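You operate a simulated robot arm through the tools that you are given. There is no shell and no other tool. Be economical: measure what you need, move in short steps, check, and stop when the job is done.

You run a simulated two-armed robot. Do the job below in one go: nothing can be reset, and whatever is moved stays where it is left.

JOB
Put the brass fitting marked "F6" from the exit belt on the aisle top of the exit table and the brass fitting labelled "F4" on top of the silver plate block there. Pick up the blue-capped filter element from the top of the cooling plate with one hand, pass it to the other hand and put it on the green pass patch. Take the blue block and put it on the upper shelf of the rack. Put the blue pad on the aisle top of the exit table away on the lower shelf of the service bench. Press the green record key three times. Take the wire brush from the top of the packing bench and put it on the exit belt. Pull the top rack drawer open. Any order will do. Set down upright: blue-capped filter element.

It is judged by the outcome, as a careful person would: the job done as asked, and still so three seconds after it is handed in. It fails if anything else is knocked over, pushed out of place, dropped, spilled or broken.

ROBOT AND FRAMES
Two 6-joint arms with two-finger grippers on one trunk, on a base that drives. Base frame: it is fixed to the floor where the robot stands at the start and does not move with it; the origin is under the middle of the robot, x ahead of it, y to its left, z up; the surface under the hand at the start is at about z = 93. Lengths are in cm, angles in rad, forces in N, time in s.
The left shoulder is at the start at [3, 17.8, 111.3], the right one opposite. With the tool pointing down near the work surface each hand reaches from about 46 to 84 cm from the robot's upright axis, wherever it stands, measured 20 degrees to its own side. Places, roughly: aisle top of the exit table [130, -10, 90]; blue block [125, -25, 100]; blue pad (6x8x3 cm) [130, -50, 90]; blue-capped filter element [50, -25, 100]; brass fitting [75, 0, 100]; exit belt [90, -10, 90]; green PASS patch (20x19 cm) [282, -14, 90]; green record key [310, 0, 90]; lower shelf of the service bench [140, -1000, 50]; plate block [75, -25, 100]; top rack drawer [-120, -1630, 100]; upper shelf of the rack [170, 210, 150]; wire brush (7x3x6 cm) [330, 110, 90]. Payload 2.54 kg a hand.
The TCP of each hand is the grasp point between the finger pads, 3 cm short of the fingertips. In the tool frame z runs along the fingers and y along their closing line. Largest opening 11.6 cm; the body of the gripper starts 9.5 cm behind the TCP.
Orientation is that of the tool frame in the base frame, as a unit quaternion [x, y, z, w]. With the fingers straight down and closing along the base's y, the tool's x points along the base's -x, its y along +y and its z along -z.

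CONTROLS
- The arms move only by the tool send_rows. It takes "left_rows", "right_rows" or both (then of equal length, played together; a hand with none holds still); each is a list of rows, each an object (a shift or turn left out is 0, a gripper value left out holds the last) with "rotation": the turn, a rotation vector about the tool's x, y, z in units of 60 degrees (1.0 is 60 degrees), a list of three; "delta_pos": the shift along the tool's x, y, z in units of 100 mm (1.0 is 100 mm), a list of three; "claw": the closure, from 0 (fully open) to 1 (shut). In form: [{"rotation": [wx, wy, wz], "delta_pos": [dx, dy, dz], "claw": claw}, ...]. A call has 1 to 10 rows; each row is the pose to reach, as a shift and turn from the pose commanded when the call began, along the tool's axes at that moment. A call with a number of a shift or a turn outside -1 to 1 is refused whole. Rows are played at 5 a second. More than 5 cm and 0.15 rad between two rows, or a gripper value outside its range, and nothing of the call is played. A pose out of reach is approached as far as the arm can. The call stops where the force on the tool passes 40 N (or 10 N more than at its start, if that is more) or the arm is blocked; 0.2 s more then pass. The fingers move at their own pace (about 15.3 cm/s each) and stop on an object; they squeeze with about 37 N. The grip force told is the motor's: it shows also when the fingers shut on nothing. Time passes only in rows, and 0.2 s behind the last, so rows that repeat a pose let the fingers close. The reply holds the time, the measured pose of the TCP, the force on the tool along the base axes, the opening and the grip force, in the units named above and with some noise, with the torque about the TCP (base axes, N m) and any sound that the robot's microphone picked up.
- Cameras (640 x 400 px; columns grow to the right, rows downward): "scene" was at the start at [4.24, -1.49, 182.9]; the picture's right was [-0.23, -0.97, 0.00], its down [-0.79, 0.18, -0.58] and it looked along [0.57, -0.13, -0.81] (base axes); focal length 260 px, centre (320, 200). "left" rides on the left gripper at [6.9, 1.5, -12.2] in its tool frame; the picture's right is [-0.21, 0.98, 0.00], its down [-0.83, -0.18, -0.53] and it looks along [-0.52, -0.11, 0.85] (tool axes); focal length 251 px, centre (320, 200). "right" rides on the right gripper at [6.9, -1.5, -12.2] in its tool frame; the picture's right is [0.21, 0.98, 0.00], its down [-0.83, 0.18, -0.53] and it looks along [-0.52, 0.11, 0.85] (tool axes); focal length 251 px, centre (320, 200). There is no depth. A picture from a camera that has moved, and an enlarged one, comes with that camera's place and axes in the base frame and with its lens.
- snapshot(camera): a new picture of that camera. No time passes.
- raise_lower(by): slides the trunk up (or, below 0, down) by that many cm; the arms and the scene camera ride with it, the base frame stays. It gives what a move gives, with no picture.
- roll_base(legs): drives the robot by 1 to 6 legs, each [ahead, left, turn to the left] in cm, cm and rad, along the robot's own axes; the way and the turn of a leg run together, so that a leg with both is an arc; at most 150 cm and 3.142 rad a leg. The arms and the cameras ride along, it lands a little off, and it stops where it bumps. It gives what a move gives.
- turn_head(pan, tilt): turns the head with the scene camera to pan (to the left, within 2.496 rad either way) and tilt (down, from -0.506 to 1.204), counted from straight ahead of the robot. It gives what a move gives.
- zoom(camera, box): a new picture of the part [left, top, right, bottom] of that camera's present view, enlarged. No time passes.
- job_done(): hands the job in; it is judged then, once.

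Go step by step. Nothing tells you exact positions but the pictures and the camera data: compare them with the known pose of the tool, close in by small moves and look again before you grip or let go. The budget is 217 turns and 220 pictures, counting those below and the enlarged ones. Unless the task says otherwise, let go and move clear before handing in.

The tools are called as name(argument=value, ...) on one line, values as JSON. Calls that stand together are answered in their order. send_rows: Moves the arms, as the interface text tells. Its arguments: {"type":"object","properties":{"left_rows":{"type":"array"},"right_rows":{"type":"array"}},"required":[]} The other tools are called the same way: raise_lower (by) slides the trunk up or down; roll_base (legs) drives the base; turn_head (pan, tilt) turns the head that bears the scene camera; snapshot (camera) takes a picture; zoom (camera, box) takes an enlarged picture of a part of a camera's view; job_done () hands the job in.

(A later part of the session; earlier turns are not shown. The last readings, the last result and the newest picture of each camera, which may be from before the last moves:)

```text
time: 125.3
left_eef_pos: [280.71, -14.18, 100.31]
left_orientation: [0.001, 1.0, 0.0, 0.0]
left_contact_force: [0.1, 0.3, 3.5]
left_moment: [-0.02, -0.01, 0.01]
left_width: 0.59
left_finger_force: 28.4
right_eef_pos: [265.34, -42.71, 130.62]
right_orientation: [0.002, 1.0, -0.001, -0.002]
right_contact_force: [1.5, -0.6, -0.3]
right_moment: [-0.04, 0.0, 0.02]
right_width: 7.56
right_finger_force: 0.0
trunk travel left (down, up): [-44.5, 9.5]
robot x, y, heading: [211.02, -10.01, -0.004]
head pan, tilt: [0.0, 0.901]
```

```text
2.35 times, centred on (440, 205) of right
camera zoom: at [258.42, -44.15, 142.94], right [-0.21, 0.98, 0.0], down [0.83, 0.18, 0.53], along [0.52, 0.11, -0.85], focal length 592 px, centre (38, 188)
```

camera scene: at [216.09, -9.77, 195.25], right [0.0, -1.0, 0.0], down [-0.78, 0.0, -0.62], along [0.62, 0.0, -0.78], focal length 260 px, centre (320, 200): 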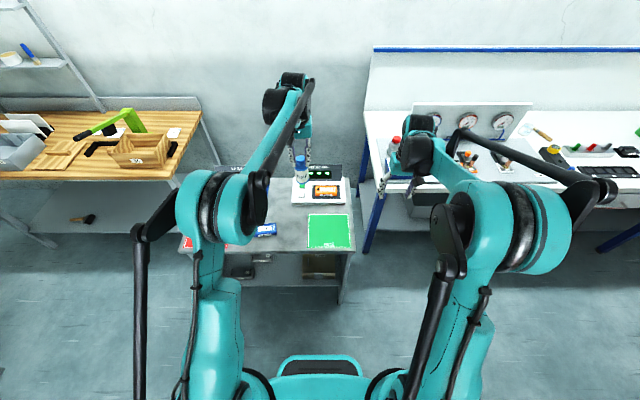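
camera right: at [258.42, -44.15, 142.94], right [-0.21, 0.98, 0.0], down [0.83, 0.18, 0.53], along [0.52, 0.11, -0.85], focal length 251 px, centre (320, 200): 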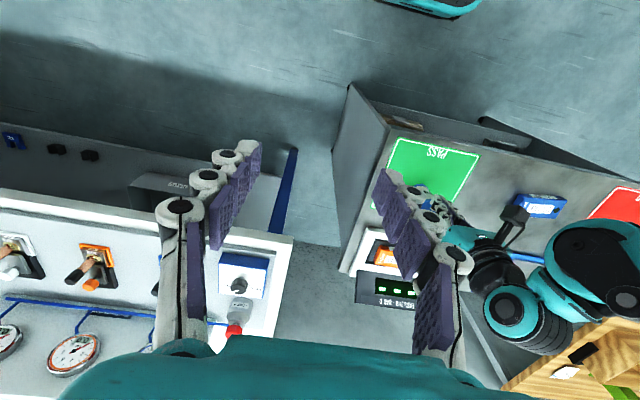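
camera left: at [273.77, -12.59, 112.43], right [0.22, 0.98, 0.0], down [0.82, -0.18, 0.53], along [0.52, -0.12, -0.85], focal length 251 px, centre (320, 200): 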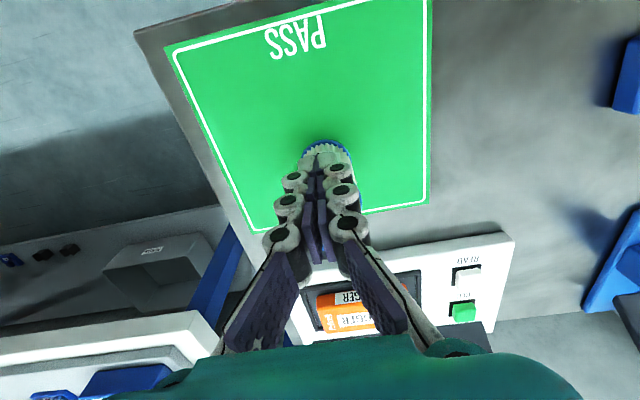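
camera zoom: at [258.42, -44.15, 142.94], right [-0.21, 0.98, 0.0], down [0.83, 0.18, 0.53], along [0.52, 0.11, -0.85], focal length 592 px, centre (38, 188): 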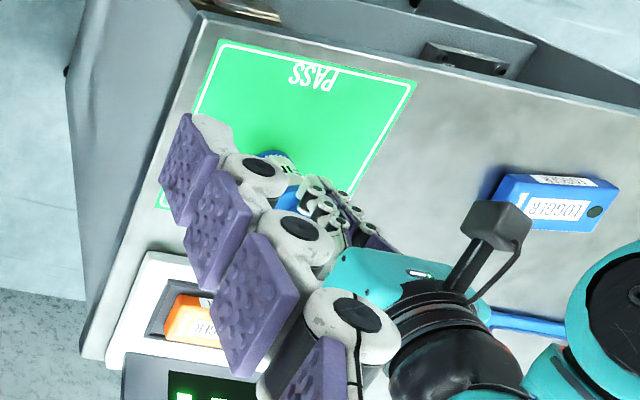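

zoom(camera="left", box=[250, 110, 400, 210])

turn_head(pan=-0.12, tilt=0.8)

zoom(camera="scene", box=[260, 150, 360, 250])

```text
4.00 times, centred on (325, 160) of left
camera zoom: at [273.77, -12.59, 112.43], right [0.22, 0.98, 0.0], down [0.82, -0.18, 0.53], along [0.52, -0.12, -0.85], focal length 1006 px, centre (300, 360)
```

zoom: 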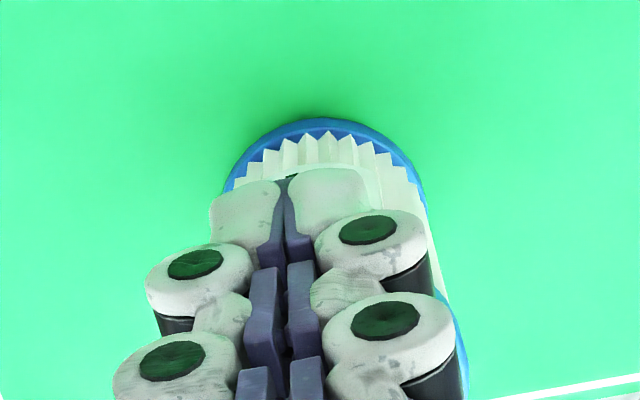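

```text
time: 126.0
left_eef_pos: [280.58, -14.13, 100.32]
left_orientation: [0.002, 1.0, 0.0, 0.0]
left_contact_force: [-0.6, -0.1, 0.4]
left_moment: [0.01, 0.0, 0.0]
left_width: 0.0
left_finger_force: 28.4
right_eef_pos: [265.34, -42.74, 130.83]
right_orientation: [0.002, 1.0, 0.0, -0.001]
right_contact_force: [-0.5, 0.0, -0.2]
right_moment: [-0.02, 0.0, 0.01]
right_width: 7.54
right_finger_force: 0.0
trunk travel left (down, up): [-44.5, 9.5]
robot x, y, heading: [211.56, -9.82, -0.004]
head pan, tilt: [-0.12, 0.799]
```

```text
4.00 times, centred on (310, 200) of scene
camera zoom: at [216.49, -10.74, 196.04], right [-0.12, -0.99, 0.0], down [-0.71, 0.09, -0.7], along [0.69, -0.09, -0.72], focal length 1041 px, centre (360, 200)
```

zoom: 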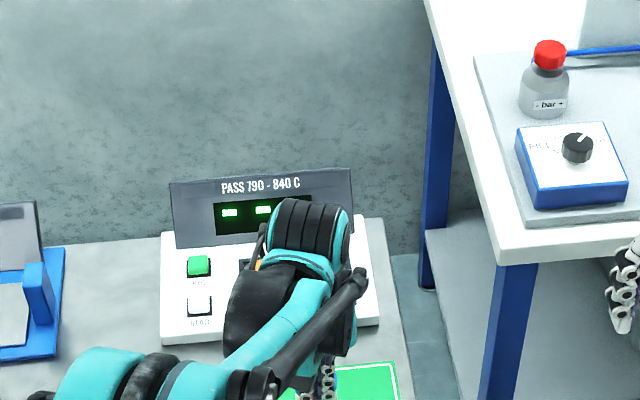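

The fingers are free (shut, no force) and the filter seems to stand just beyond them. I draw straight back, then up, and check it.

send_rows(left_rows=[{"delta_pos": [0.15, 0, 0]}, {"delta_pos": [0.4, 0, 0]}, {"delta_pos": [0.4, 0, -0.4]}, {"delta_pos": [0.4, 0, -0.8]}, {"delta_pos": [0.4, 0.3, -1.0]}])

snapshot(camera="left")

turn_head(pan=0, tilt=0.9)

zoom(camera="scene", box=[240, 150, 400, 270])

zoom(camera="right", box=[320, 120, 560, 290])

```text
time: 127.2
left_eef_pos: [276.69, -11.03, 110.29]
left_orientation: [0.002, 1.0, -0.001, 0.0]
left_contact_force: [-0.2, -0.4, 0.3]
left_moment: [-0.03, 0.01, -0.03]
left_width: 0.0
left_finger_force: 28.5
right_eef_pos: [265.19, -42.57, 130.66]
right_orientation: [0.002, 1.0, -0.001, -0.001]
right_contact_force: [0.7, 0.6, -0.1]
right_moment: [-0.05, -0.01, -0.02]
right_width: 7.55
right_finger_force: 0.0
trunk travel left (down, up): [-44.5, 9.5]
robot x, y, heading: [211.49, -10.28, -0.006]
head pan, tilt: [-0.12, 0.799]
```

```text
122 pictures are left
camera left: at [269.68, -9.51, 122.52], right [0.22, 0.98, 0.0], down [0.82, -0.18, 0.53], along [0.52, -0.12, -0.85], focal length 251 px, centre (320, 200)
```

left: 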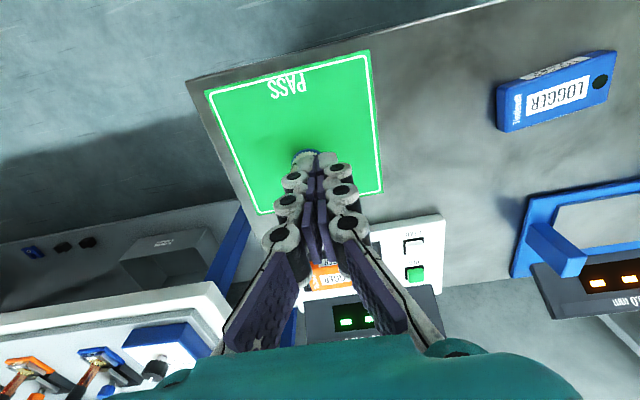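

```text
time: 127.8
left_eef_pos: [276.69, -11.18, 110.35]
left_orientation: [0.001, 1.0, 0.0, 0.0]
left_contact_force: [-0.4, -0.5, 0.9]
left_moment: [0.01, -0.02, -0.02]
left_width: 0.01
left_finger_force: 28.3
right_eef_pos: [265.28, -42.61, 130.74]
right_orientation: [0.001, 1.0, 0.0, -0.002]
right_contact_force: [0.1, -0.2, 0.0]
right_moment: [-0.02, -0.01, -0.06]
right_width: 7.55
right_finger_force: 0.1
trunk travel left (down, up): [-44.5, 9.5]
robot x, y, heading: [211.17, -9.77, -0.008]
head pan, tilt: [0.0, 0.901]
```

```text
3.33 times, centred on (320, 210) of scene
camera zoom: at [216.1, -9.8, 195.26], right [0.0, -1.0, 0.0], down [-0.78, 0.0, -0.62], along [0.62, 0.0, -0.78], focal length 867 px, centre (320, 167)
```

zoom: 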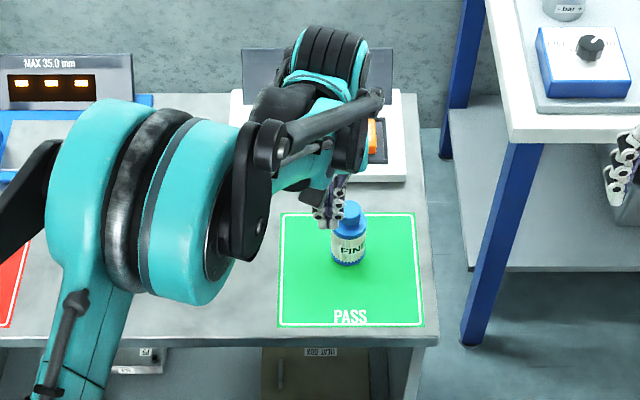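

```text
2.35 times, centred on (440, 205) of right
camera zoom: at [258.39, -44.19, 142.95], right [-0.21, 0.98, 0.0], down [0.83, 0.18, 0.53], along [0.52, 0.11, -0.85], focal length 592 px, centre (38, 188)
```

zoom: 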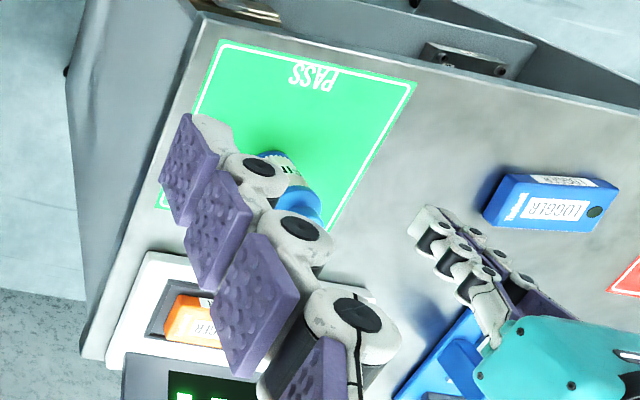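

The filter stands upright on the patch. Next the record key: I lift the left hand and move closer.

send_rows(left_rows=[{"delta_pos": [0, 0.3, -0.4]}, {"delta_pos": [0, 0.7, -0.7]}, {"delta_pos": [0, 0.9, -1.0]}])

roll_base(legs=[[21, 0, 0.005]])

snapshot(camera="left")

zoom(camera="scene", box=[220, 120, 420, 260])

```text
time: 128.7
left_eef_pos: [276.64, -2.03, 120.62]
left_orientation: [0.003, 1.0, 0.0, -0.001]
left_contact_force: [-0.5, -0.6, 0.0]
left_moment: [-0.02, -0.01, 0.01]
left_width: 0.0
left_finger_force: 28.4
right_eef_pos: [265.21, -42.65, 130.74]
right_orientation: [0.002, 1.0, 0.0, -0.001]
right_contact_force: [-0.3, 0.6, 0.1]
right_moment: [-0.01, 0.01, -0.02]
right_width: 7.56
right_finger_force: 0.0
trunk travel left (down, up): [-44.5, 9.5]
robot x, y, heading: [211.11, -10.12, -0.005]
head pan, tilt: [0.0, 0.901]
```

```text
time: 130.3
left_eef_pos: [297.55, -1.65, 120.52]
left_orientation: [-0.001, 1.0, 0.0, 0.0]
left_contact_force: [-0.3, -0.6, -0.8]
left_moment: [-0.01, 0.01, -0.01]
left_width: 0.01
left_finger_force: 28.8
right_eef_pos: [286.33, -42.43, 130.6]
right_orientation: [-0.001, 1.0, 0.0, 0.0]
right_contact_force: [0.6, 0.2, -1.0]
right_moment: [0.0, 0.01, 0.01]
right_width: 7.55
right_finger_force: 0.1
trunk travel left (down, up): [-44.5, 9.5]
robot x, y, heading: [232.07, -10.41, 0.0]
head pan, tilt: [0.0, 0.901]
```

```text
119 pictures are left
camera left: at [290.52, -0.27, 132.64], right [0.21, 0.98, 0.0], down [0.83, -0.18, 0.53], along [0.52, -0.11, -0.85], focal length 251 px, centre (320, 200)
```

left: 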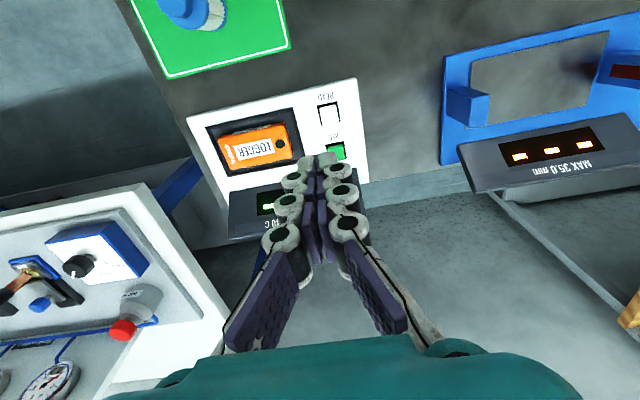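

```text
2.86 times, centred on (320, 190) of scene
camera zoom: at [236.91, -9.77, 195.26], right [0.0, -1.0, 0.0], down [-0.78, 0.0, -0.62], along [0.62, 0.0, -0.78], focal length 743 px, centre (320, 229)
```

zoom: 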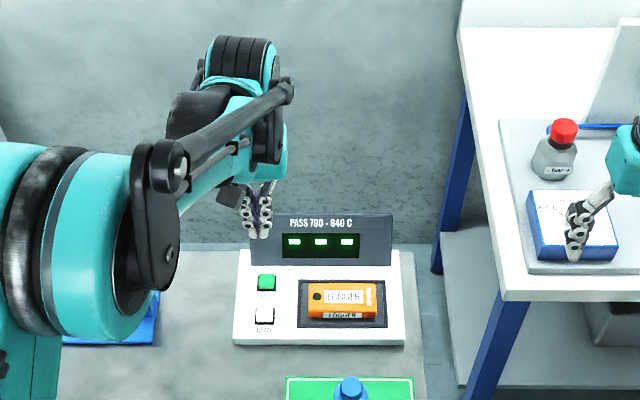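

send_rows(left_rows=[{"delta_pos": [-0.4, 0.05, 0]}, {"delta_pos": [-0.84, 0.1, 0.1]}, {"delta_pos": [-0.84, 0.1, 0.5]}, {"delta_pos": [-0.84, 0.1, 1.0]}])

send_rows(left_rows=[{"delta_pos": [0, 0, 0.5]}, {"delta_pos": [0, 0, 0.85]}])

zoom(camera="left", box=[240, 60, 420, 200])

zoom(camera="scene", box=[250, 160, 370, 240])

```text
time: 131.3
left_eef_pos: [305.96, -0.72, 110.4]
left_orientation: [-0.001, 1.0, 0.0, 0.0]
left_contact_force: [-0.4, 0.1, -0.1]
left_moment: [-0.02, -0.01, 0.04]
left_width: 0.0
left_finger_force: 28.7
right_eef_pos: [286.39, -42.41, 130.56]
right_orientation: [-0.001, 1.0, 0.0, -0.002]
right_contact_force: [-0.5, -1.2, -0.3]
right_moment: [0.0, 0.01, 0.02]
right_width: 7.55
right_finger_force: 0.0
trunk travel left (down, up): [-44.5, 9.5]
robot x, y, heading: [232.49, -9.83, 0.0]
head pan, tilt: [0.0, 0.901]
```

```text
time: 131.9
left_eef_pos: [306.01, -0.57, 101.82]
left_orientation: [-0.001, 1.0, 0.0, 0.001]
left_contact_force: [-0.4, 0.6, -0.4]
left_moment: [-0.02, 0.03, 0.01]
left_width: 0.02
left_finger_force: 28.8
right_eef_pos: [286.41, -42.39, 130.59]
right_orientation: [-0.001, 1.0, 0.0, -0.002]
right_contact_force: [-0.3, -0.5, -0.2]
right_moment: [0.0, 0.04, 0.02]
right_width: 7.54
right_finger_force: 0.1
trunk travel left (down, up): [-44.5, 9.5]
robot x, y, heading: [232.45, -9.89, 0.001]
head pan, tilt: [0.0, 0.901]
```

```text
2.86 times, centred on (330, 130) of left
camera zoom: at [299.0, 0.84, 114.09], right [0.21, 0.98, 0.0], down [0.83, -0.18, 0.53], along [0.52, -0.11, -0.85], focal length 718 px, centre (291, 400)
```

zoom: 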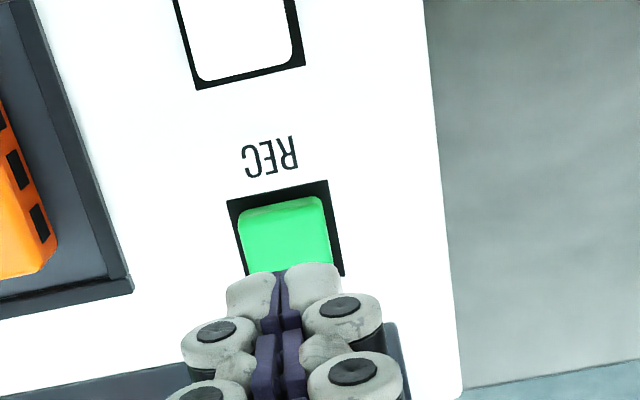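

```text
5.00 times, centred on (310, 200) of scene
camera zoom: at [237.09, -9.76, 195.25], right [0.0, -1.0, 0.0], down [-0.78, 0.0, -0.62], along [0.62, 0.0, -0.78], focal length 1301 px, centre (370, 200)
```

zoom: 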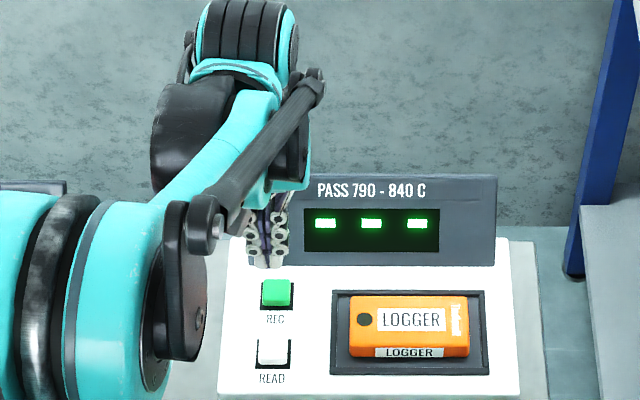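

The REC key is under the fingertips. I press gently a first time.

send_rows(left_rows=[{"delta_pos": [0, 0, 0.3]}, {"delta_pos": [0, 0, 0.42]}, {"delta_pos": [0, 0, 0.47]}, {"delta_pos": [0, 0, 0.5]}])

zoom(camera="scene", box=[250, 160, 370, 240])

```text
time: 132.9
left_eef_pos: [304.9, -0.56, 98.1]
left_orientation: [-0.001, 1.0, 0.0, 0.0]
left_contact_force: [0.6, 0.6, -0.4]
left_moment: [0.03, 0.03, -0.01]
left_width: 0.01
left_finger_force: 28.6
left hand out of reach, approached as far as the arm can: row 2, 3, 4
right_eef_pos: [286.27, -42.36, 130.59]
right_orientation: [0.0, 1.0, 0.0, -0.002]
right_contact_force: [0.4, 0.8, -0.1]
right_moment: [-0.03, 0.01, 0.03]
right_width: 7.54
right_finger_force: 0.1
trunk travel left (down, up): [-44.5, 9.5]
robot x, y, heading: [231.91, -9.96, 0.002]
head pan, tilt: [0.0, 0.901]
```

```text
5.00 times, centred on (310, 200) of scene
camera zoom: at [237.0, -9.77, 195.25], right [0.0, -1.0, 0.0], down [-0.78, 0.0, -0.62], along [0.62, 0.0, -0.78], focal length 1301 px, centre (370, 200)
```

zoom: 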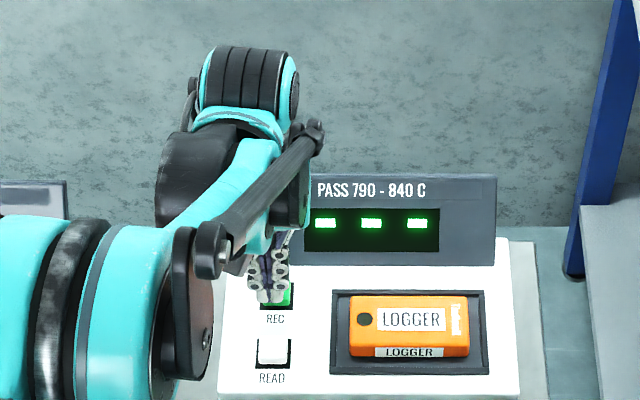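

The raised trunk limits reach here; I lift the hand and lower the trunk 10 cm, then line up again.

send_rows(left_rows=[{"delta_pos": [0, 0, -0.4]}, {"delta_pos": [0, 0, -0.8]}, {"delta_pos": [0, 0, -0.9]}], right_rows=[{"delta_pos": [0.2, 0, -0.3]}, {"delta_pos": [0.5, 0, -0.6]}, {"delta_pos": [0.8, 0, -0.8]}])

raise_lower(by=-10)

send_rows(left_rows=[{"delta_pos": [0, 0, 0]}])

zoom(camera="left", box=[240, 60, 420, 200])

```text
time: 133.7
left_eef_pos: [304.79, -0.6, 107.23]
left_orientation: [0.0, 1.0, 0.0, 0.001]
left_contact_force: [0.2, -0.3, 0.9]
left_moment: [-0.05, 0.02, 0.02]
left_width: 0.01
left_finger_force: 28.6
right_eef_pos: [278.22, -42.36, 138.72]
right_orientation: [-0.001, 1.0, 0.0, -0.001]
right_contact_force: [-0.4, -0.5, 0.8]
right_moment: [-0.03, -0.02, 0.01]
right_width: 7.56
right_finger_force: 0.1
trunk travel left (down, up): [-44.5, 9.5]
robot x, y, heading: [232.56, -10.23, 0.003]
head pan, tilt: [0.0, 0.901]
```

```text
time: 135.0
left_eef_pos: [304.78, -0.59, 97.12]
left_orientation: [-0.002, 1.0, 0.0, 0.0]
left_contact_force: [0.5, 0.4, 0.0]
left_moment: [-0.02, -0.02, -0.02]
left_width: 0.02
left_finger_force: 28.4
right_eef_pos: [278.35, -42.38, 128.57]
right_orientation: [-0.001, 1.0, 0.0, -0.001]
right_contact_force: [0.1, 0.4, 0.1]
right_moment: [0.03, 0.01, -0.01]
right_width: 7.54
right_finger_force: 0.0
trunk travel left (down, up): [-34.5, 19.5]
robot x, y, heading: [232.21, -9.84, 0.002]
head pan, tilt: [0.0, 0.901]
```

```text
time: 135.4
left_eef_pos: [304.88, -0.7, 97.04]
left_orientation: [-0.001, 1.0, 0.0, 0.0]
left_contact_force: [-0.3, -1.0, 0.3]
left_moment: [0.02, -0.01, 0.01]
left_width: 0.0
left_finger_force: 28.5
right_eef_pos: [278.32, -42.37, 128.56]
right_orientation: [-0.001, 1.0, 0.0, -0.002]
right_contact_force: [0.0, -0.1, -0.1]
right_moment: [0.01, -0.01, -0.03]
right_width: 7.55
right_finger_force: 0.0
trunk travel left (down, up): [-34.5, 19.5]
robot x, y, heading: [232.07, -9.52, 0.001]
head pan, tilt: [0.0, 0.901]
```

```text
2.86 times, centred on (330, 130) of left
camera zoom: at [297.9, 0.91, 109.2], right [0.21, 0.98, 0.0], down [0.83, -0.18, 0.53], along [0.52, -0.11, -0.85], focal length 718 px, centre (291, 400)
```

zoom: 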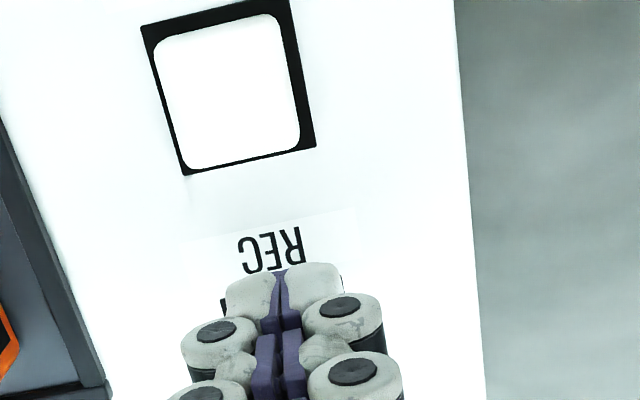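

send_rows(left_rows=[{"delta_pos": [-0.13, 0, 0]}, {"delta_pos": [-0.13, 0, 0.04]}, {"delta_pos": [-0.13, 0, 0.08]}, {"delta_pos": [-0.13, 0, 0.12]}])

zoom(camera="scene", box=[250, 150, 370, 230])

```text
time: 136.4
left_eef_pos: [306.07, -0.61, 95.86]
left_orientation: [-0.001, 1.0, 0.0, 0.0]
left_contact_force: [0.6, 0.3, 1.7]
left_moment: [0.06, -0.04, 0.01]
left_width: 0.57
left_finger_force: 28.3
right_eef_pos: [278.32, -42.51, 128.59]
right_orientation: [-0.001, 1.0, -0.001, 0.0]
right_contact_force: [0.2, 0.5, -0.8]
right_moment: [0.01, -0.04, -0.02]
right_width: 7.54
right_finger_force: 0.1
trunk travel left (down, up): [-34.5, 19.5]
robot x, y, heading: [232.33, -10.4, 0.003]
head pan, tilt: [0.0, 0.901]
heard: click
```

```text
5.00 times, centred on (310, 190) of scene
camera zoom: at [236.91, -9.77, 185.26], right [0.0, -1.0, 0.0], down [-0.78, 0.0, -0.62], along [0.62, 0.0, -0.78], focal length 1301 px, centre (370, 250)
```

zoom: 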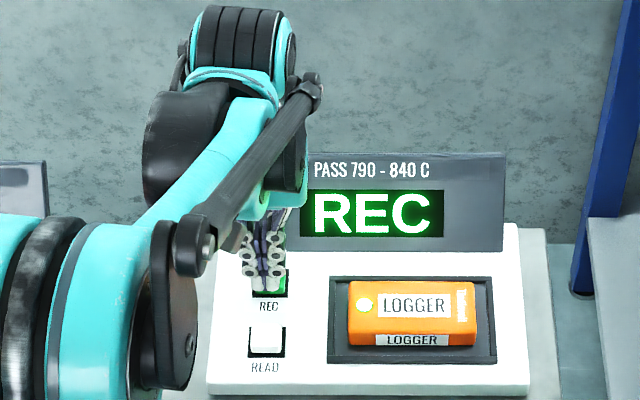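

A click and "REC" shows: press one. I release fully and press again.

send_rows(left_rows=[{"delta_pos": [0, 0, -0.1]}, {"delta_pos": [0, 0, -0.2]}, {"delta_pos": [0, 0, -0.2]}, {"delta_pos": [0, 0, -0.2]}])

send_rows(left_rows=[{"delta_pos": [0, 0, 0.08]}, {"delta_pos": [0, 0, 0.12]}, {"delta_pos": [0, 0, 0.16]}, {"delta_pos": [0, 0, 0.2]}])

send_rows(left_rows=[{"delta_pos": [0, 0, -0.1]}, {"delta_pos": [0, 0, -0.2]}, {"delta_pos": [0, 0, -0.2]}, {"delta_pos": [0, 0, -0.2]}])

zoom(camera="scene", box=[250, 150, 370, 230])

```text
time: 137.4
left_eef_pos: [306.08, -0.56, 97.89]
left_orientation: [-0.001, 1.0, 0.001, 0.0]
left_contact_force: [0.1, 0.0, 0.6]
left_moment: [-0.06, 0.01, 0.03]
left_width: 0.0
left_finger_force: 28.4
right_eef_pos: [278.37, -42.45, 128.57]
right_orientation: [-0.001, 1.0, 0.0, 0.0]
right_contact_force: [0.2, 0.0, 0.8]
right_moment: [0.03, -0.01, 0.03]
right_width: 7.52
right_finger_force: 0.0
trunk travel left (down, up): [-34.5, 19.5]
robot x, y, heading: [232.31, -9.67, 0.003]
head pan, tilt: [0.0, 0.901]
```

```text
time: 138.4
left_eef_pos: [306.18, -0.55, 95.85]
left_orientation: [-0.001, 1.0, 0.0, -0.001]
left_contact_force: [0.8, 0.5, 1.4]
left_moment: [0.01, -0.04, 0.01]
left_width: 0.59
left_finger_force: 27.9
right_eef_pos: [278.36, -42.48, 128.53]
right_orientation: [-0.001, 1.0, 0.0, -0.001]
right_contact_force: [-0.2, -0.6, 0.0]
right_moment: [0.01, 0.0, 0.01]
right_width: 7.56
right_finger_force: 0.0
trunk travel left (down, up): [-34.5, 19.5]
robot x, y, heading: [231.94, -9.99, 0.003]
head pan, tilt: [0.0, 0.901]
heard: click
```

```text
time: 139.4
left_eef_pos: [306.12, -0.55, 97.77]
left_orientation: [-0.001, 1.0, 0.0, 0.0]
left_contact_force: [0.1, 0.1, 0.6]
left_moment: [-0.01, -0.02, -0.01]
left_width: 0.03
left_finger_force: 28.6
right_eef_pos: [278.44, -42.35, 128.71]
right_orientation: [0.0, 1.0, 0.0, -0.001]
right_contact_force: [-0.3, 0.1, -0.3]
right_moment: [0.0, 0.0, -0.02]
right_width: 7.54
right_finger_force: 0.2
trunk travel left (down, up): [-34.5, 19.5]
robot x, y, heading: [232.03, -10.12, 0.002]
head pan, tilt: [0.0, 0.901]
```

```text
5.00 times, centred on (310, 190) of scene
camera zoom: at [236.92, -9.77, 185.25], right [0.0, -1.0, 0.0], down [-0.78, 0.0, -0.62], along [0.62, 0.0, -0.78], focal length 1301 px, centre (370, 250)
```

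zoom: 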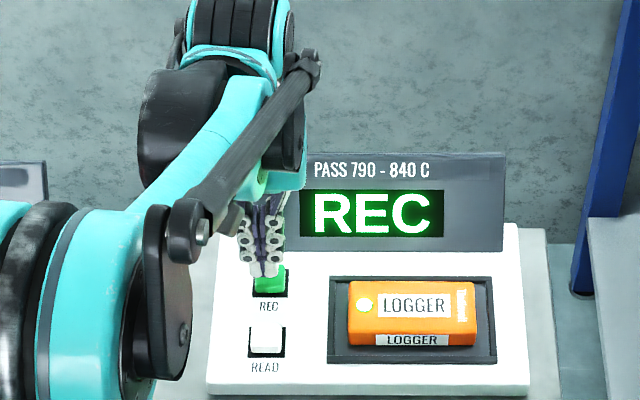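

Two clicks so far; the key came back up. I press the third time and lift away.

send_rows(left_rows=[{"delta_pos": [0, 0, 0.08]}, {"delta_pos": [0, 0, 0.12]}, {"delta_pos": [0, 0, 0.16]}, {"delta_pos": [0, 0, 0.2]}])

send_rows(left_rows=[{"delta_pos": [0, 0, -0.2]}, {"delta_pos": [0, 0, -0.5]}, {"delta_pos": [0, 0, -0.9]}, {"delta_pos": [0.1, 0, -1.0]}])

turn_head(pan=0.9, tilt=0.6)

snapshot(camera="scene")

```text
time: 140.4
left_eef_pos: [306.09, -0.53, 95.76]
left_orientation: [-0.001, 1.0, 0.001, 0.0]
left_contact_force: [1.4, -0.7, 1.3]
left_moment: [0.0, -0.02, 0.01]
left_width: 0.6
left_finger_force: 28.2
right_eef_pos: [278.37, -42.43, 128.68]
right_orientation: [-0.001, 1.0, 0.0, -0.001]
right_contact_force: [0.5, 0.7, 0.8]
right_moment: [0.01, -0.02, 0.01]
right_width: 7.55
right_finger_force: 0.1
trunk travel left (down, up): [-34.5, 19.5]
robot x, y, heading: [232.28, -10.08, -0.002]
head pan, tilt: [0.0, 0.901]
heard: click
```

```text
time: 141.4
left_eef_pos: [305.23, -0.6, 105.84]
left_orientation: [-0.001, 1.0, 0.0, 0.0]
left_contact_force: [0.1, -0.4, 0.8]
left_moment: [-0.01, 0.0, -0.04]
left_width: 0.0
left_finger_force: 28.6
right_eef_pos: [278.4, -42.39, 128.6]
right_orientation: [-0.001, 1.0, -0.001, -0.001]
right_contact_force: [0.5, -0.5, -1.1]
right_moment: [-0.01, -0.05, 0.01]
right_width: 7.56
right_finger_force: 0.0
trunk travel left (down, up): [-34.5, 19.5]
robot x, y, heading: [232.34, -9.91, -0.003]
head pan, tilt: [0.0, 0.901]
```

```text
time: 142.6
left_eef_pos: [305.27, -0.46, 105.86]
left_orientation: [-0.001, 1.0, 0.0, 0.0]
left_contact_force: [-0.5, 0.7, 0.6]
left_moment: [0.03, -0.01, 0.01]
left_width: 0.0
left_finger_force: 28.5
right_eef_pos: [278.3, -42.41, 128.52]
right_orientation: [-0.001, 1.0, 0.001, -0.002]
right_contact_force: [0.2, -0.3, -0.3]
right_moment: [0.02, -0.01, 0.0]
right_width: 7.53
right_finger_force: 0.0
trunk travel left (down, up): [-34.5, 19.5]
robot x, y, heading: [232.42, -9.53, 0.002]
head pan, tilt: [0.901, 0.6]
```

```text
111 pictures are left
camera scene: at [234.88, -2.85, 187.73], right [0.78, -0.62, 0.0], down [-0.35, -0.44, -0.82], along [0.51, 0.65, -0.57], focal length 260 px, centre (320, 200)
```

scene: 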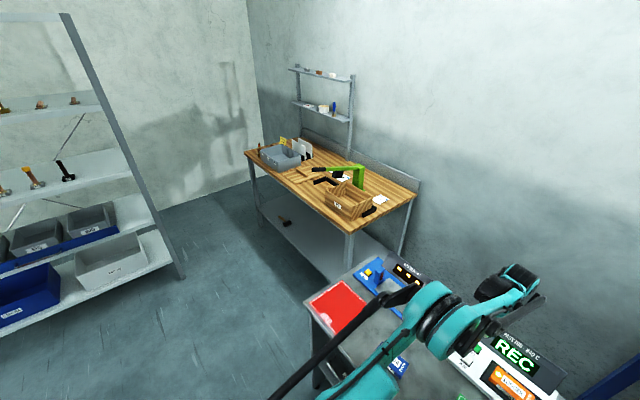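

Three clicks done. Now I look for the wire brush on the packing bench.

zoom(camera="scene", box=[240, 120, 430, 240])

```text
3.33 times, centred on (335, 180) of scene
camera zoom: at [234.88, -2.85, 187.73], right [0.78, -0.62, 0.0], down [-0.35, -0.44, -0.82], along [0.51, 0.65, -0.57], focal length 867 px, centre (270, 267)
```

zoom: 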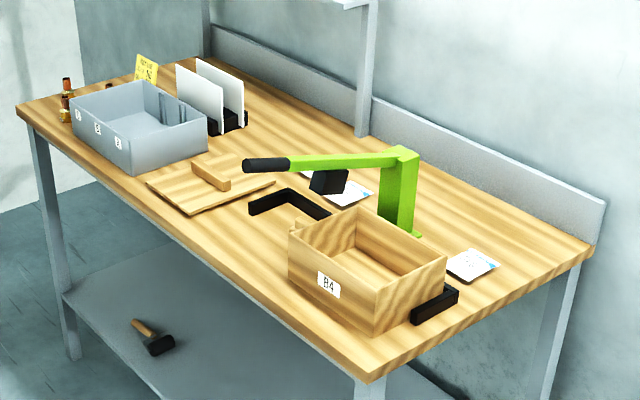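

send_rows(left_rows=[{"delta_pos": [0.2, 0.2, -0.4]}, {"delta_pos": [0.5, 0.5, -0.6]}, {"delta_pos": [0.8, 0.8, -0.8]}, {"delta_pos": [1.0, 1.0, -1.0]}])

roll_base(legs=[[-20, 0, 0], [0, 112, 0], [15, 0, 0]])

turn_head(pan=0.0, tilt=0.6)

snapshot(camera="scene")

zoom(camera="scene", box=[220, 110, 420, 235])

```text
time: 143.6
left_eef_pos: [295.11, 9.42, 115.85]
left_orientation: [-0.001, 1.0, -0.001, 0.001]
left_contact_force: [-0.5, -0.5, 0.0]
left_moment: [-0.01, 0.0, 0.0]
left_width: 0.0
left_finger_force: 28.6
right_eef_pos: [278.31, -42.34, 128.58]
right_orientation: [-0.001, 1.0, 0.0, -0.001]
right_contact_force: [-0.2, 0.5, 0.9]
right_moment: [-0.02, 0.0, 0.0]
right_width: 7.55
right_finger_force: 0.0
trunk travel left (down, up): [-34.5, 19.5]
robot x, y, heading: [232.01, -10.03, -0.002]
head pan, tilt: [0.901, 0.6]
```

```text
time: 151.6
left_eef_pos: [289.99, 122.67, 115.87]
left_orientation: [0.0, 1.0, 0.0, -0.001]
left_contact_force: [0.9, -0.4, 0.0]
left_moment: [0.03, 0.0, 0.0]
left_width: 0.0
left_finger_force: 28.4
right_eef_pos: [273.05, 70.76, 128.51]
right_orientation: [-0.001, 1.0, 0.0, -0.002]
right_contact_force: [0.3, -0.1, -0.4]
right_moment: [0.03, -0.01, -0.02]
right_width: 7.5
right_finger_force: 0.0
trunk travel left (down, up): [-34.5, 19.5]
robot x, y, heading: [226.92, 103.45, -0.002]
head pan, tilt: [0.901, 0.6]
```

```text
time: 152.8
left_eef_pos: [289.95, 122.72, 115.81]
left_orientation: [0.0, 1.0, 0.001, 0.0]
left_contact_force: [0.0, -0.4, 0.2]
left_moment: [-0.02, 0.02, -0.01]
left_width: 0.0
left_finger_force: 28.8
right_eef_pos: [273.14, 70.82, 128.61]
right_orientation: [-0.001, 1.0, 0.0, -0.001]
right_contact_force: [0.9, 0.2, 0.2]
right_moment: [-0.02, 0.01, 0.0]
right_width: 7.54
right_finger_force: 0.0
trunk travel left (down, up): [-34.5, 19.5]
robot x, y, heading: [227.02, 103.35, 0.005]
head pan, tilt: [0.0, 0.6]
```

```text
109 pictures are left
camera scene: at [233.01, 103.55, 187.73], right [0.0, -1.0, 0.0], down [-0.57, 0.0, -0.82], along [0.82, 0.0, -0.57], focal length 260 px, centre (320, 200)
```

scene: 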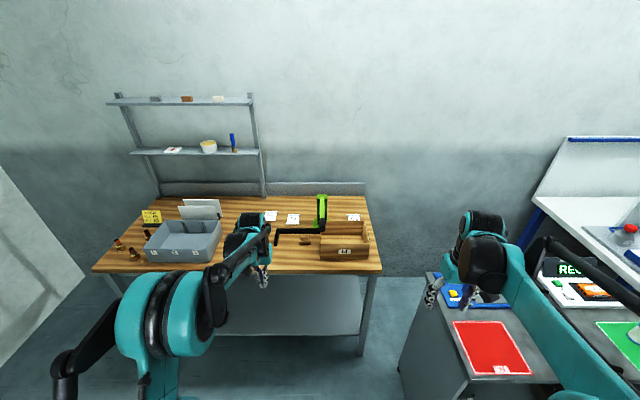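

```text
3.20 times, centred on (320, 172) of scene
camera zoom: at [233.01, 103.55, 187.73], right [0.0, -1.0, 0.0], down [-0.57, 0.0, -0.82], along [0.82, 0.0, -0.57], focal length 833 px, centre (320, 288)
```

zoom: 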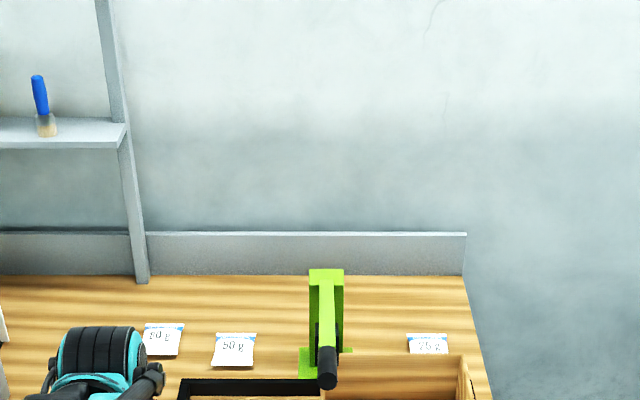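

zoom(camera="scene", box=[255, 205, 395, 285])

snapshot(camera="left")

```text
4.57 times, centred on (325, 245) of scene
camera zoom: at [233.01, 103.55, 187.73], right [0.0, -1.0, 0.0], down [-0.57, 0.0, -0.82], along [0.82, 0.0, -0.57], focal length 1190 px, centre (297, -6)
```

zoom: 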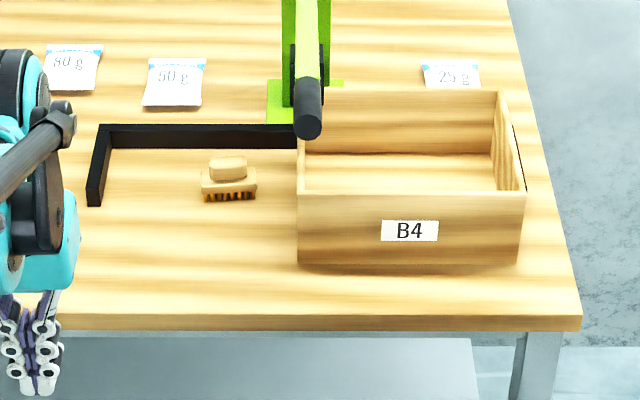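

```text
106 pictures are left
camera left: at [283.0, 124.24, 127.97], right [0.21, 0.98, 0.0], down [0.83, -0.18, 0.53], along [0.52, -0.11, -0.85], focal length 251 px, centre (320, 200)
```

left: 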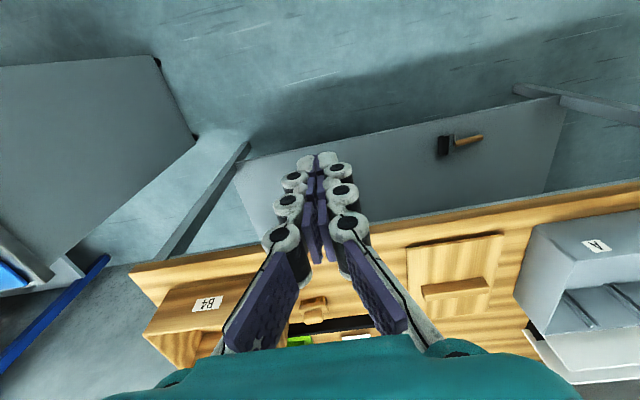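

The brush lies at about [332,111], between a bracket and box B4, with a press lever overhanging at the right. I turn the left hand 90° to grip it across its thin side, then drive in.

send_rows(left_rows=[{"rotation": [0, 0, 0.13], "claw": 0.4}, {"rotation": [0, 0, 0.26]}, {"rotation": [0, 0, 0.39]}, {"rotation": [0, 0, 0.52]}, {"rotation": [0, 0, 0.65]}, {"rotation": [0, 0, 0.75]}])

send_rows(left_rows=[{"rotation": [0, 0, 0.13]}, {"rotation": [0, 0, 0.26]}, {"rotation": [0, 0, 0.39]}, {"rotation": [0, 0, 0.52]}, {"rotation": [0, 0, 0.65]}, {"rotation": [0, 0, 0.75]}])

roll_base(legs=[[34, 0, 0]])

snapshot(camera="left")

turn_head(pan=0, tilt=0.9)

snapshot(camera="scene")

```text
time: 154.2
left_eef_pos: [289.91, 122.74, 115.93]
left_orientation: [0.383, 0.924, 0.0, 0.001]
left_contact_force: [-0.9, 0.1, 0.3]
left_moment: [0.03, -0.01, 0.02]
left_width: 6.99
left_finger_force: 0.0
right_eef_pos: [273.15, 70.72, 128.6]
right_orientation: [-0.002, 1.0, 0.0, -0.002]
right_contact_force: [0.6, 0.1, -0.6]
right_moment: [-0.02, 0.0, 0.0]
right_width: 7.55
right_finger_force: 0.1
trunk travel left (down, up): [-34.5, 19.5]
robot x, y, heading: [227.15, 103.2, -0.004]
head pan, tilt: [0.0, 0.6]
```

```text
time: 155.6
left_eef_pos: [289.92, 122.8, 115.93]
left_orientation: [0.707, 0.707, 0.0, 0.0]
left_contact_force: [1.0, 0.1, 0.0]
left_moment: [-0.01, -0.01, 0.0]
left_width: 6.94
left_finger_force: 0.0
right_eef_pos: [273.0, 70.79, 128.51]
right_orientation: [-0.001, 1.0, 0.0, -0.002]
right_contact_force: [-0.7, 0.7, 0.4]
right_moment: [-0.04, 0.02, -0.01]
right_width: 7.54
right_finger_force: 0.0
trunk travel left (down, up): [-34.5, 19.5]
robot x, y, heading: [227.06, 103.43, -0.003]
head pan, tilt: [0.0, 0.6]
```

```text
time: 157.8
left_eef_pos: [324.23, 122.8, 115.84]
left_orientation: [0.706, 0.708, 0.0, 0.0]
left_contact_force: [0.0, -0.4, -0.2]
left_moment: [-0.02, 0.03, 0.01]
left_width: 6.93
left_finger_force: 0.1
right_eef_pos: [307.44, 70.93, 128.56]
right_orientation: [0.0, 1.0, 0.0, -0.001]
right_contact_force: [-0.3, 0.7, -0.2]
right_moment: [0.03, 0.02, -0.02]
right_width: 7.56
right_finger_force: 0.0
trunk travel left (down, up): [-34.5, 19.5]
robot x, y, heading: [260.95, 103.43, 0.001]
head pan, tilt: [0.0, 0.6]
```

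```text
105 pictures are left
camera left: at [325.67, 129.69, 127.97], right [0.98, -0.21, 0.0], down [-0.18, -0.83, 0.53], along [-0.11, -0.52, -0.85], focal length 251 px, centre (320, 200)
```

left: 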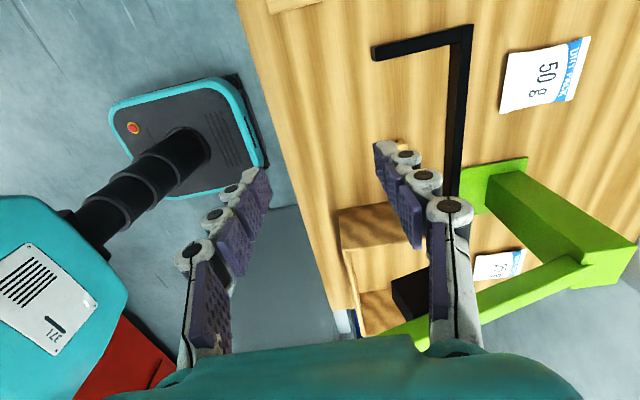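

```text
time: 158.6
left_eef_pos: [324.18, 122.76, 115.75]
left_orientation: [0.706, 0.708, 0.0, 0.0]
left_contact_force: [-0.8, 0.0, -0.1]
left_moment: [-0.03, -0.04, 0.01]
left_width: 6.94
left_finger_force: 0.1
right_eef_pos: [307.18, 70.79, 128.5]
right_orientation: [0.0, 1.0, 0.0, 0.0]
right_contact_force: [0.2, -0.6, -0.5]
right_moment: [0.02, -0.02, -0.01]
right_width: 7.55
right_finger_force: 0.0
trunk travel left (down, up): [-34.5, 19.5]
robot x, y, heading: [260.62, 103.48, 0.004]
head pan, tilt: [0.0, 0.901]
```

```text
104 pictures are left
camera scene: at [265.88, 103.57, 185.26], right [0.0, -1.0, 0.0], down [-0.78, 0.0, -0.62], along [0.62, 0.0, -0.78], focal length 260 px, centre (320, 200)
```

scene: 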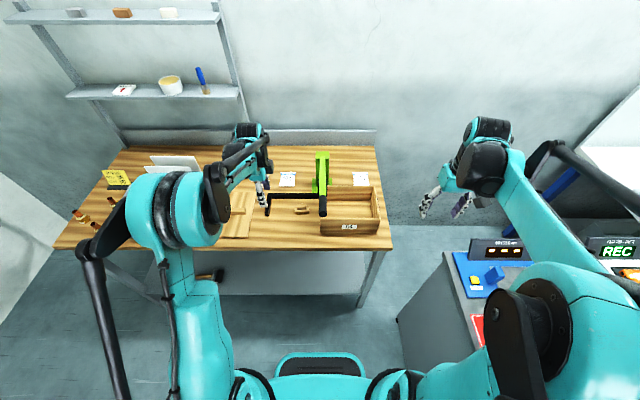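

zoom(camera="scene", box=[250, 170, 360, 250])

```text
5.00 times, centred on (305, 210) of scene
camera zoom: at [265.88, 103.57, 185.26], right [0.0, -1.0, 0.0], down [-0.78, 0.0, -0.62], along [0.62, 0.0, -0.78], focal length 1301 px, centre (395, 150)
```

zoom: 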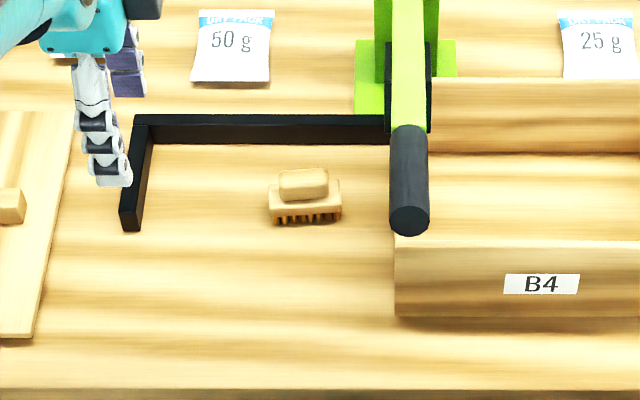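

send_rows(left_rows=[{"delta_pos": [-0.25, 0.25, 0]}, {"delta_pos": [-0.55, 0.55, 0]}, {"delta_pos": [-0.8, 0.8, 0.2]}, {"delta_pos": [-1.0, 0.94, 0.5]}])

send_rows(left_rows=[{"delta_pos": [-0.14, 0, 0.3]}, {"delta_pos": [-0.14, 0, 0.7]}])

snapshot(camera="left")

zoom(camera="scene", box=[250, 170, 360, 250])

```text
time: 159.6
left_eef_pos: [333.74, 112.67, 110.69]
left_orientation: [0.707, 0.707, 0.0, 0.0]
left_contact_force: [-0.6, -0.1, -0.2]
left_moment: [0.0, 0.01, 0.03]
left_width: 6.95
left_finger_force: 0.0
right_eef_pos: [307.23, 70.82, 128.52]
right_orientation: [-0.001, 1.0, 0.0, -0.001]
right_contact_force: [0.1, -0.2, -0.7]
right_moment: [0.01, 0.06, -0.02]
right_width: 7.53
right_finger_force: 0.0
trunk travel left (down, up): [-34.5, 19.5]
robot x, y, heading: [261.28, 103.29, 0.002]
head pan, tilt: [0.0, 0.901]
```

```text
time: 160.2
left_eef_pos: [333.62, 111.48, 103.68]
left_orientation: [0.706, 0.708, -0.001, 0.0]
left_contact_force: [-0.3, 0.3, 0.1]
left_moment: [-0.01, 0.03, -0.02]
left_width: 6.96
left_finger_force: 0.1
right_eef_pos: [307.41, 70.91, 128.66]
right_orientation: [-0.001, 1.0, -0.001, -0.001]
right_contact_force: [1.3, 1.4, 0.0]
right_moment: [-0.02, 0.02, 0.01]
right_width: 7.54
right_finger_force: 0.0
trunk travel left (down, up): [-34.5, 19.5]
robot x, y, heading: [261.7, 103.34, 0.001]
head pan, tilt: [0.0, 0.901]
```

```text
102 pictures are left
camera left: at [335.12, 118.29, 115.88], right [0.98, -0.21, 0.0], down [-0.18, -0.83, 0.53], along [-0.11, -0.52, -0.85], focal length 251 px, centre (320, 200)
```

left: 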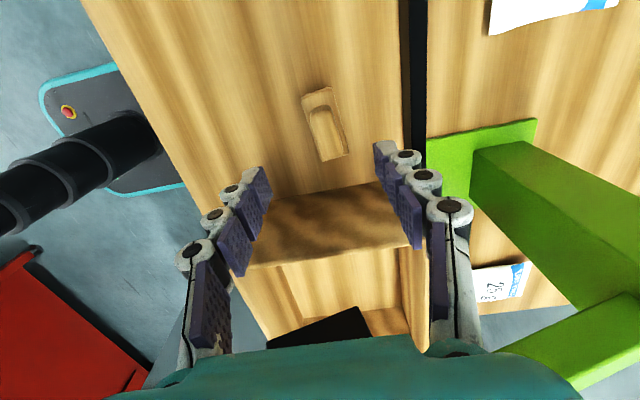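

```text
5.00 times, centred on (305, 210) of scene
camera zoom: at [266.02, 103.65, 185.25], right [0.0, -1.0, 0.0], down [-0.78, 0.0, -0.62], along [0.62, 0.0, -0.78], focal length 1301 px, centre (395, 150)
```

zoom: 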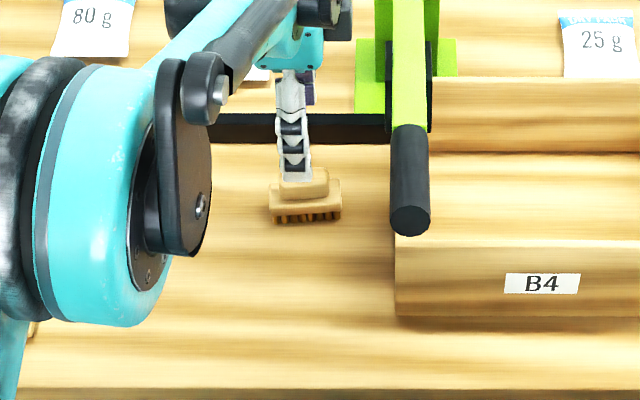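

send_rows(left_rows=[{"delta_pos": [0.02, 0.05, 0.35]}, {"delta_pos": [0.02, 0.05, 0.7]}, {"delta_pos": [0.02, 0.05, 0.9]}])

snapshot(camera="left")

```text
time: 161.0
left_eef_pos: [334.15, 111.63, 94.71]
left_orientation: [0.707, 0.707, 0.0, 0.0]
left_contact_force: [0.2, 0.1, 0.1]
left_moment: [0.03, 0.03, -0.01]
left_width: 6.97
left_finger_force: 0.0
right_eef_pos: [307.27, 70.85, 128.57]
right_orientation: [-0.001, 1.0, 0.0, -0.002]
right_contact_force: [-0.8, 0.4, 0.3]
right_moment: [0.01, 0.0, 0.0]
right_width: 7.53
right_finger_force: 0.1
trunk travel left (down, up): [-34.5, 19.5]
robot x, y, heading: [261.18, 103.5, 0.001]
head pan, tilt: [0.0, 0.901]
```

```text
100 pictures are left
camera left: at [335.61, 118.51, 106.87], right [0.98, -0.21, 0.0], down [-0.18, -0.83, 0.53], along [-0.11, -0.52, -0.85], focal length 251 px, centre (320, 200)
```

left: 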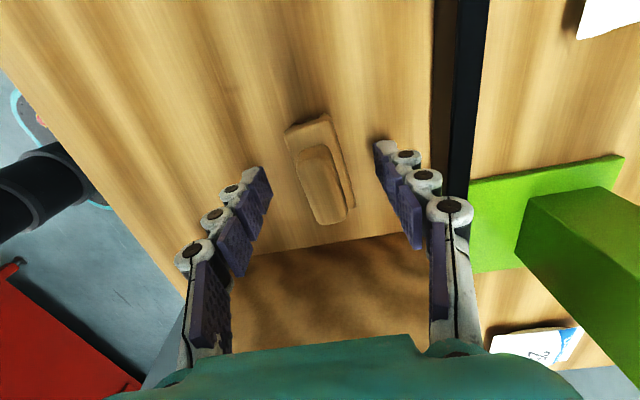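

send_rows(left_rows=[{"delta_pos": [0, 0, 0.05], "claw": 0.4}, {"delta_pos": [0, 0, 0.05], "claw": 1}, {"delta_pos": [0, 0, 0.05], "claw": 1}, {"delta_pos": [0, 0, 0.05], "claw": 1}])

send_rows(left_rows=[{"delta_pos": [0, 0, -0.3]}, {"delta_pos": [0, 0, -0.7]}, {"delta_pos": [0, 0, -1.0]}])

send_rows(left_rows=[{"delta_pos": [0.1, 0, -0.4]}, {"delta_pos": [0.4, 0, -0.7]}, {"delta_pos": [0.8, 0, -0.9]}])

snapshot(camera="left")

```text
time: 162.0
left_eef_pos: [334.12, 111.63, 94.26]
left_orientation: [0.706, 0.708, 0.0, 0.001]
left_contact_force: [-0.5, 0.3, 1.6]
left_moment: [0.07, 0.01, -0.03]
left_width: 2.89
left_finger_force: 36.8
right_eef_pos: [307.23, 70.79, 128.56]
right_orientation: [-0.001, 1.0, 0.0, -0.002]
right_contact_force: [0.6, -0.2, -0.9]
right_moment: [-0.01, -0.03, 0.02]
right_width: 7.54
right_finger_force: 0.0
trunk travel left (down, up): [-34.5, 19.5]
robot x, y, heading: [261.47, 103.6, -0.001]
head pan, tilt: [0.0, 0.901]
```

```text
time: 162.8
left_eef_pos: [334.03, 111.59, 104.35]
left_orientation: [0.706, 0.709, 0.0, 0.0]
left_contact_force: [-0.4, 0.0, -0.5]
left_moment: [0.02, 0.01, -0.02]
left_width: 2.9
left_finger_force: 36.6
right_eef_pos: [307.13, 70.91, 128.64]
right_orientation: [0.0, 1.0, 0.0, -0.001]
right_contact_force: [0.3, -0.2, -0.7]
right_moment: [0.05, -0.02, -0.01]
right_width: 7.54
right_finger_force: 0.2
trunk travel left (down, up): [-34.5, 19.5]
robot x, y, heading: [261.22, 103.31, -0.0]
head pan, tilt: [0.0, 0.901]
```

```text
time: 163.6
left_eef_pos: [334.16, 119.75, 113.06]
left_orientation: [0.707, 0.707, 0.0, 0.0]
left_contact_force: [0.1, 0.4, -0.1]
left_moment: [0.01, 0.0, 0.01]
left_width: 2.88
left_finger_force: 36.9
right_eef_pos: [307.28, 71.09, 128.65]
right_orientation: [-0.001, 1.0, -0.001, -0.001]
right_contact_force: [-0.7, 1.1, 0.2]
right_moment: [-0.01, -0.02, 0.0]
right_width: 7.52
right_finger_force: 0.0
trunk travel left (down, up): [-34.5, 19.5]
robot x, y, heading: [261.29, 103.59, -0.001]
head pan, tilt: [0.0, 0.901]
```

```text
99 pictures are left
camera left: at [335.5, 126.61, 125.34], right [0.98, -0.21, 0.0], down [-0.18, -0.83, 0.53], along [-0.11, -0.52, -0.85], focal length 251 px, centre (320, 200)
```

left: 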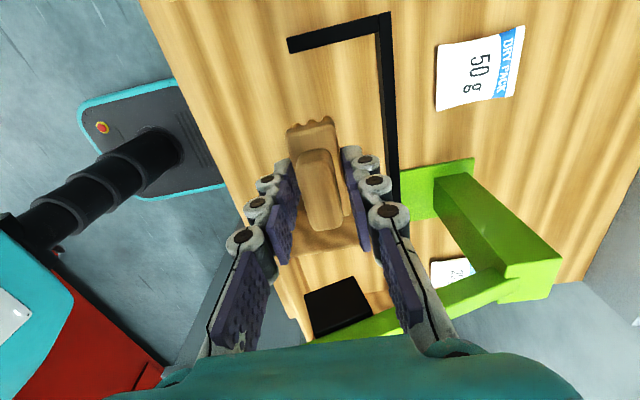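

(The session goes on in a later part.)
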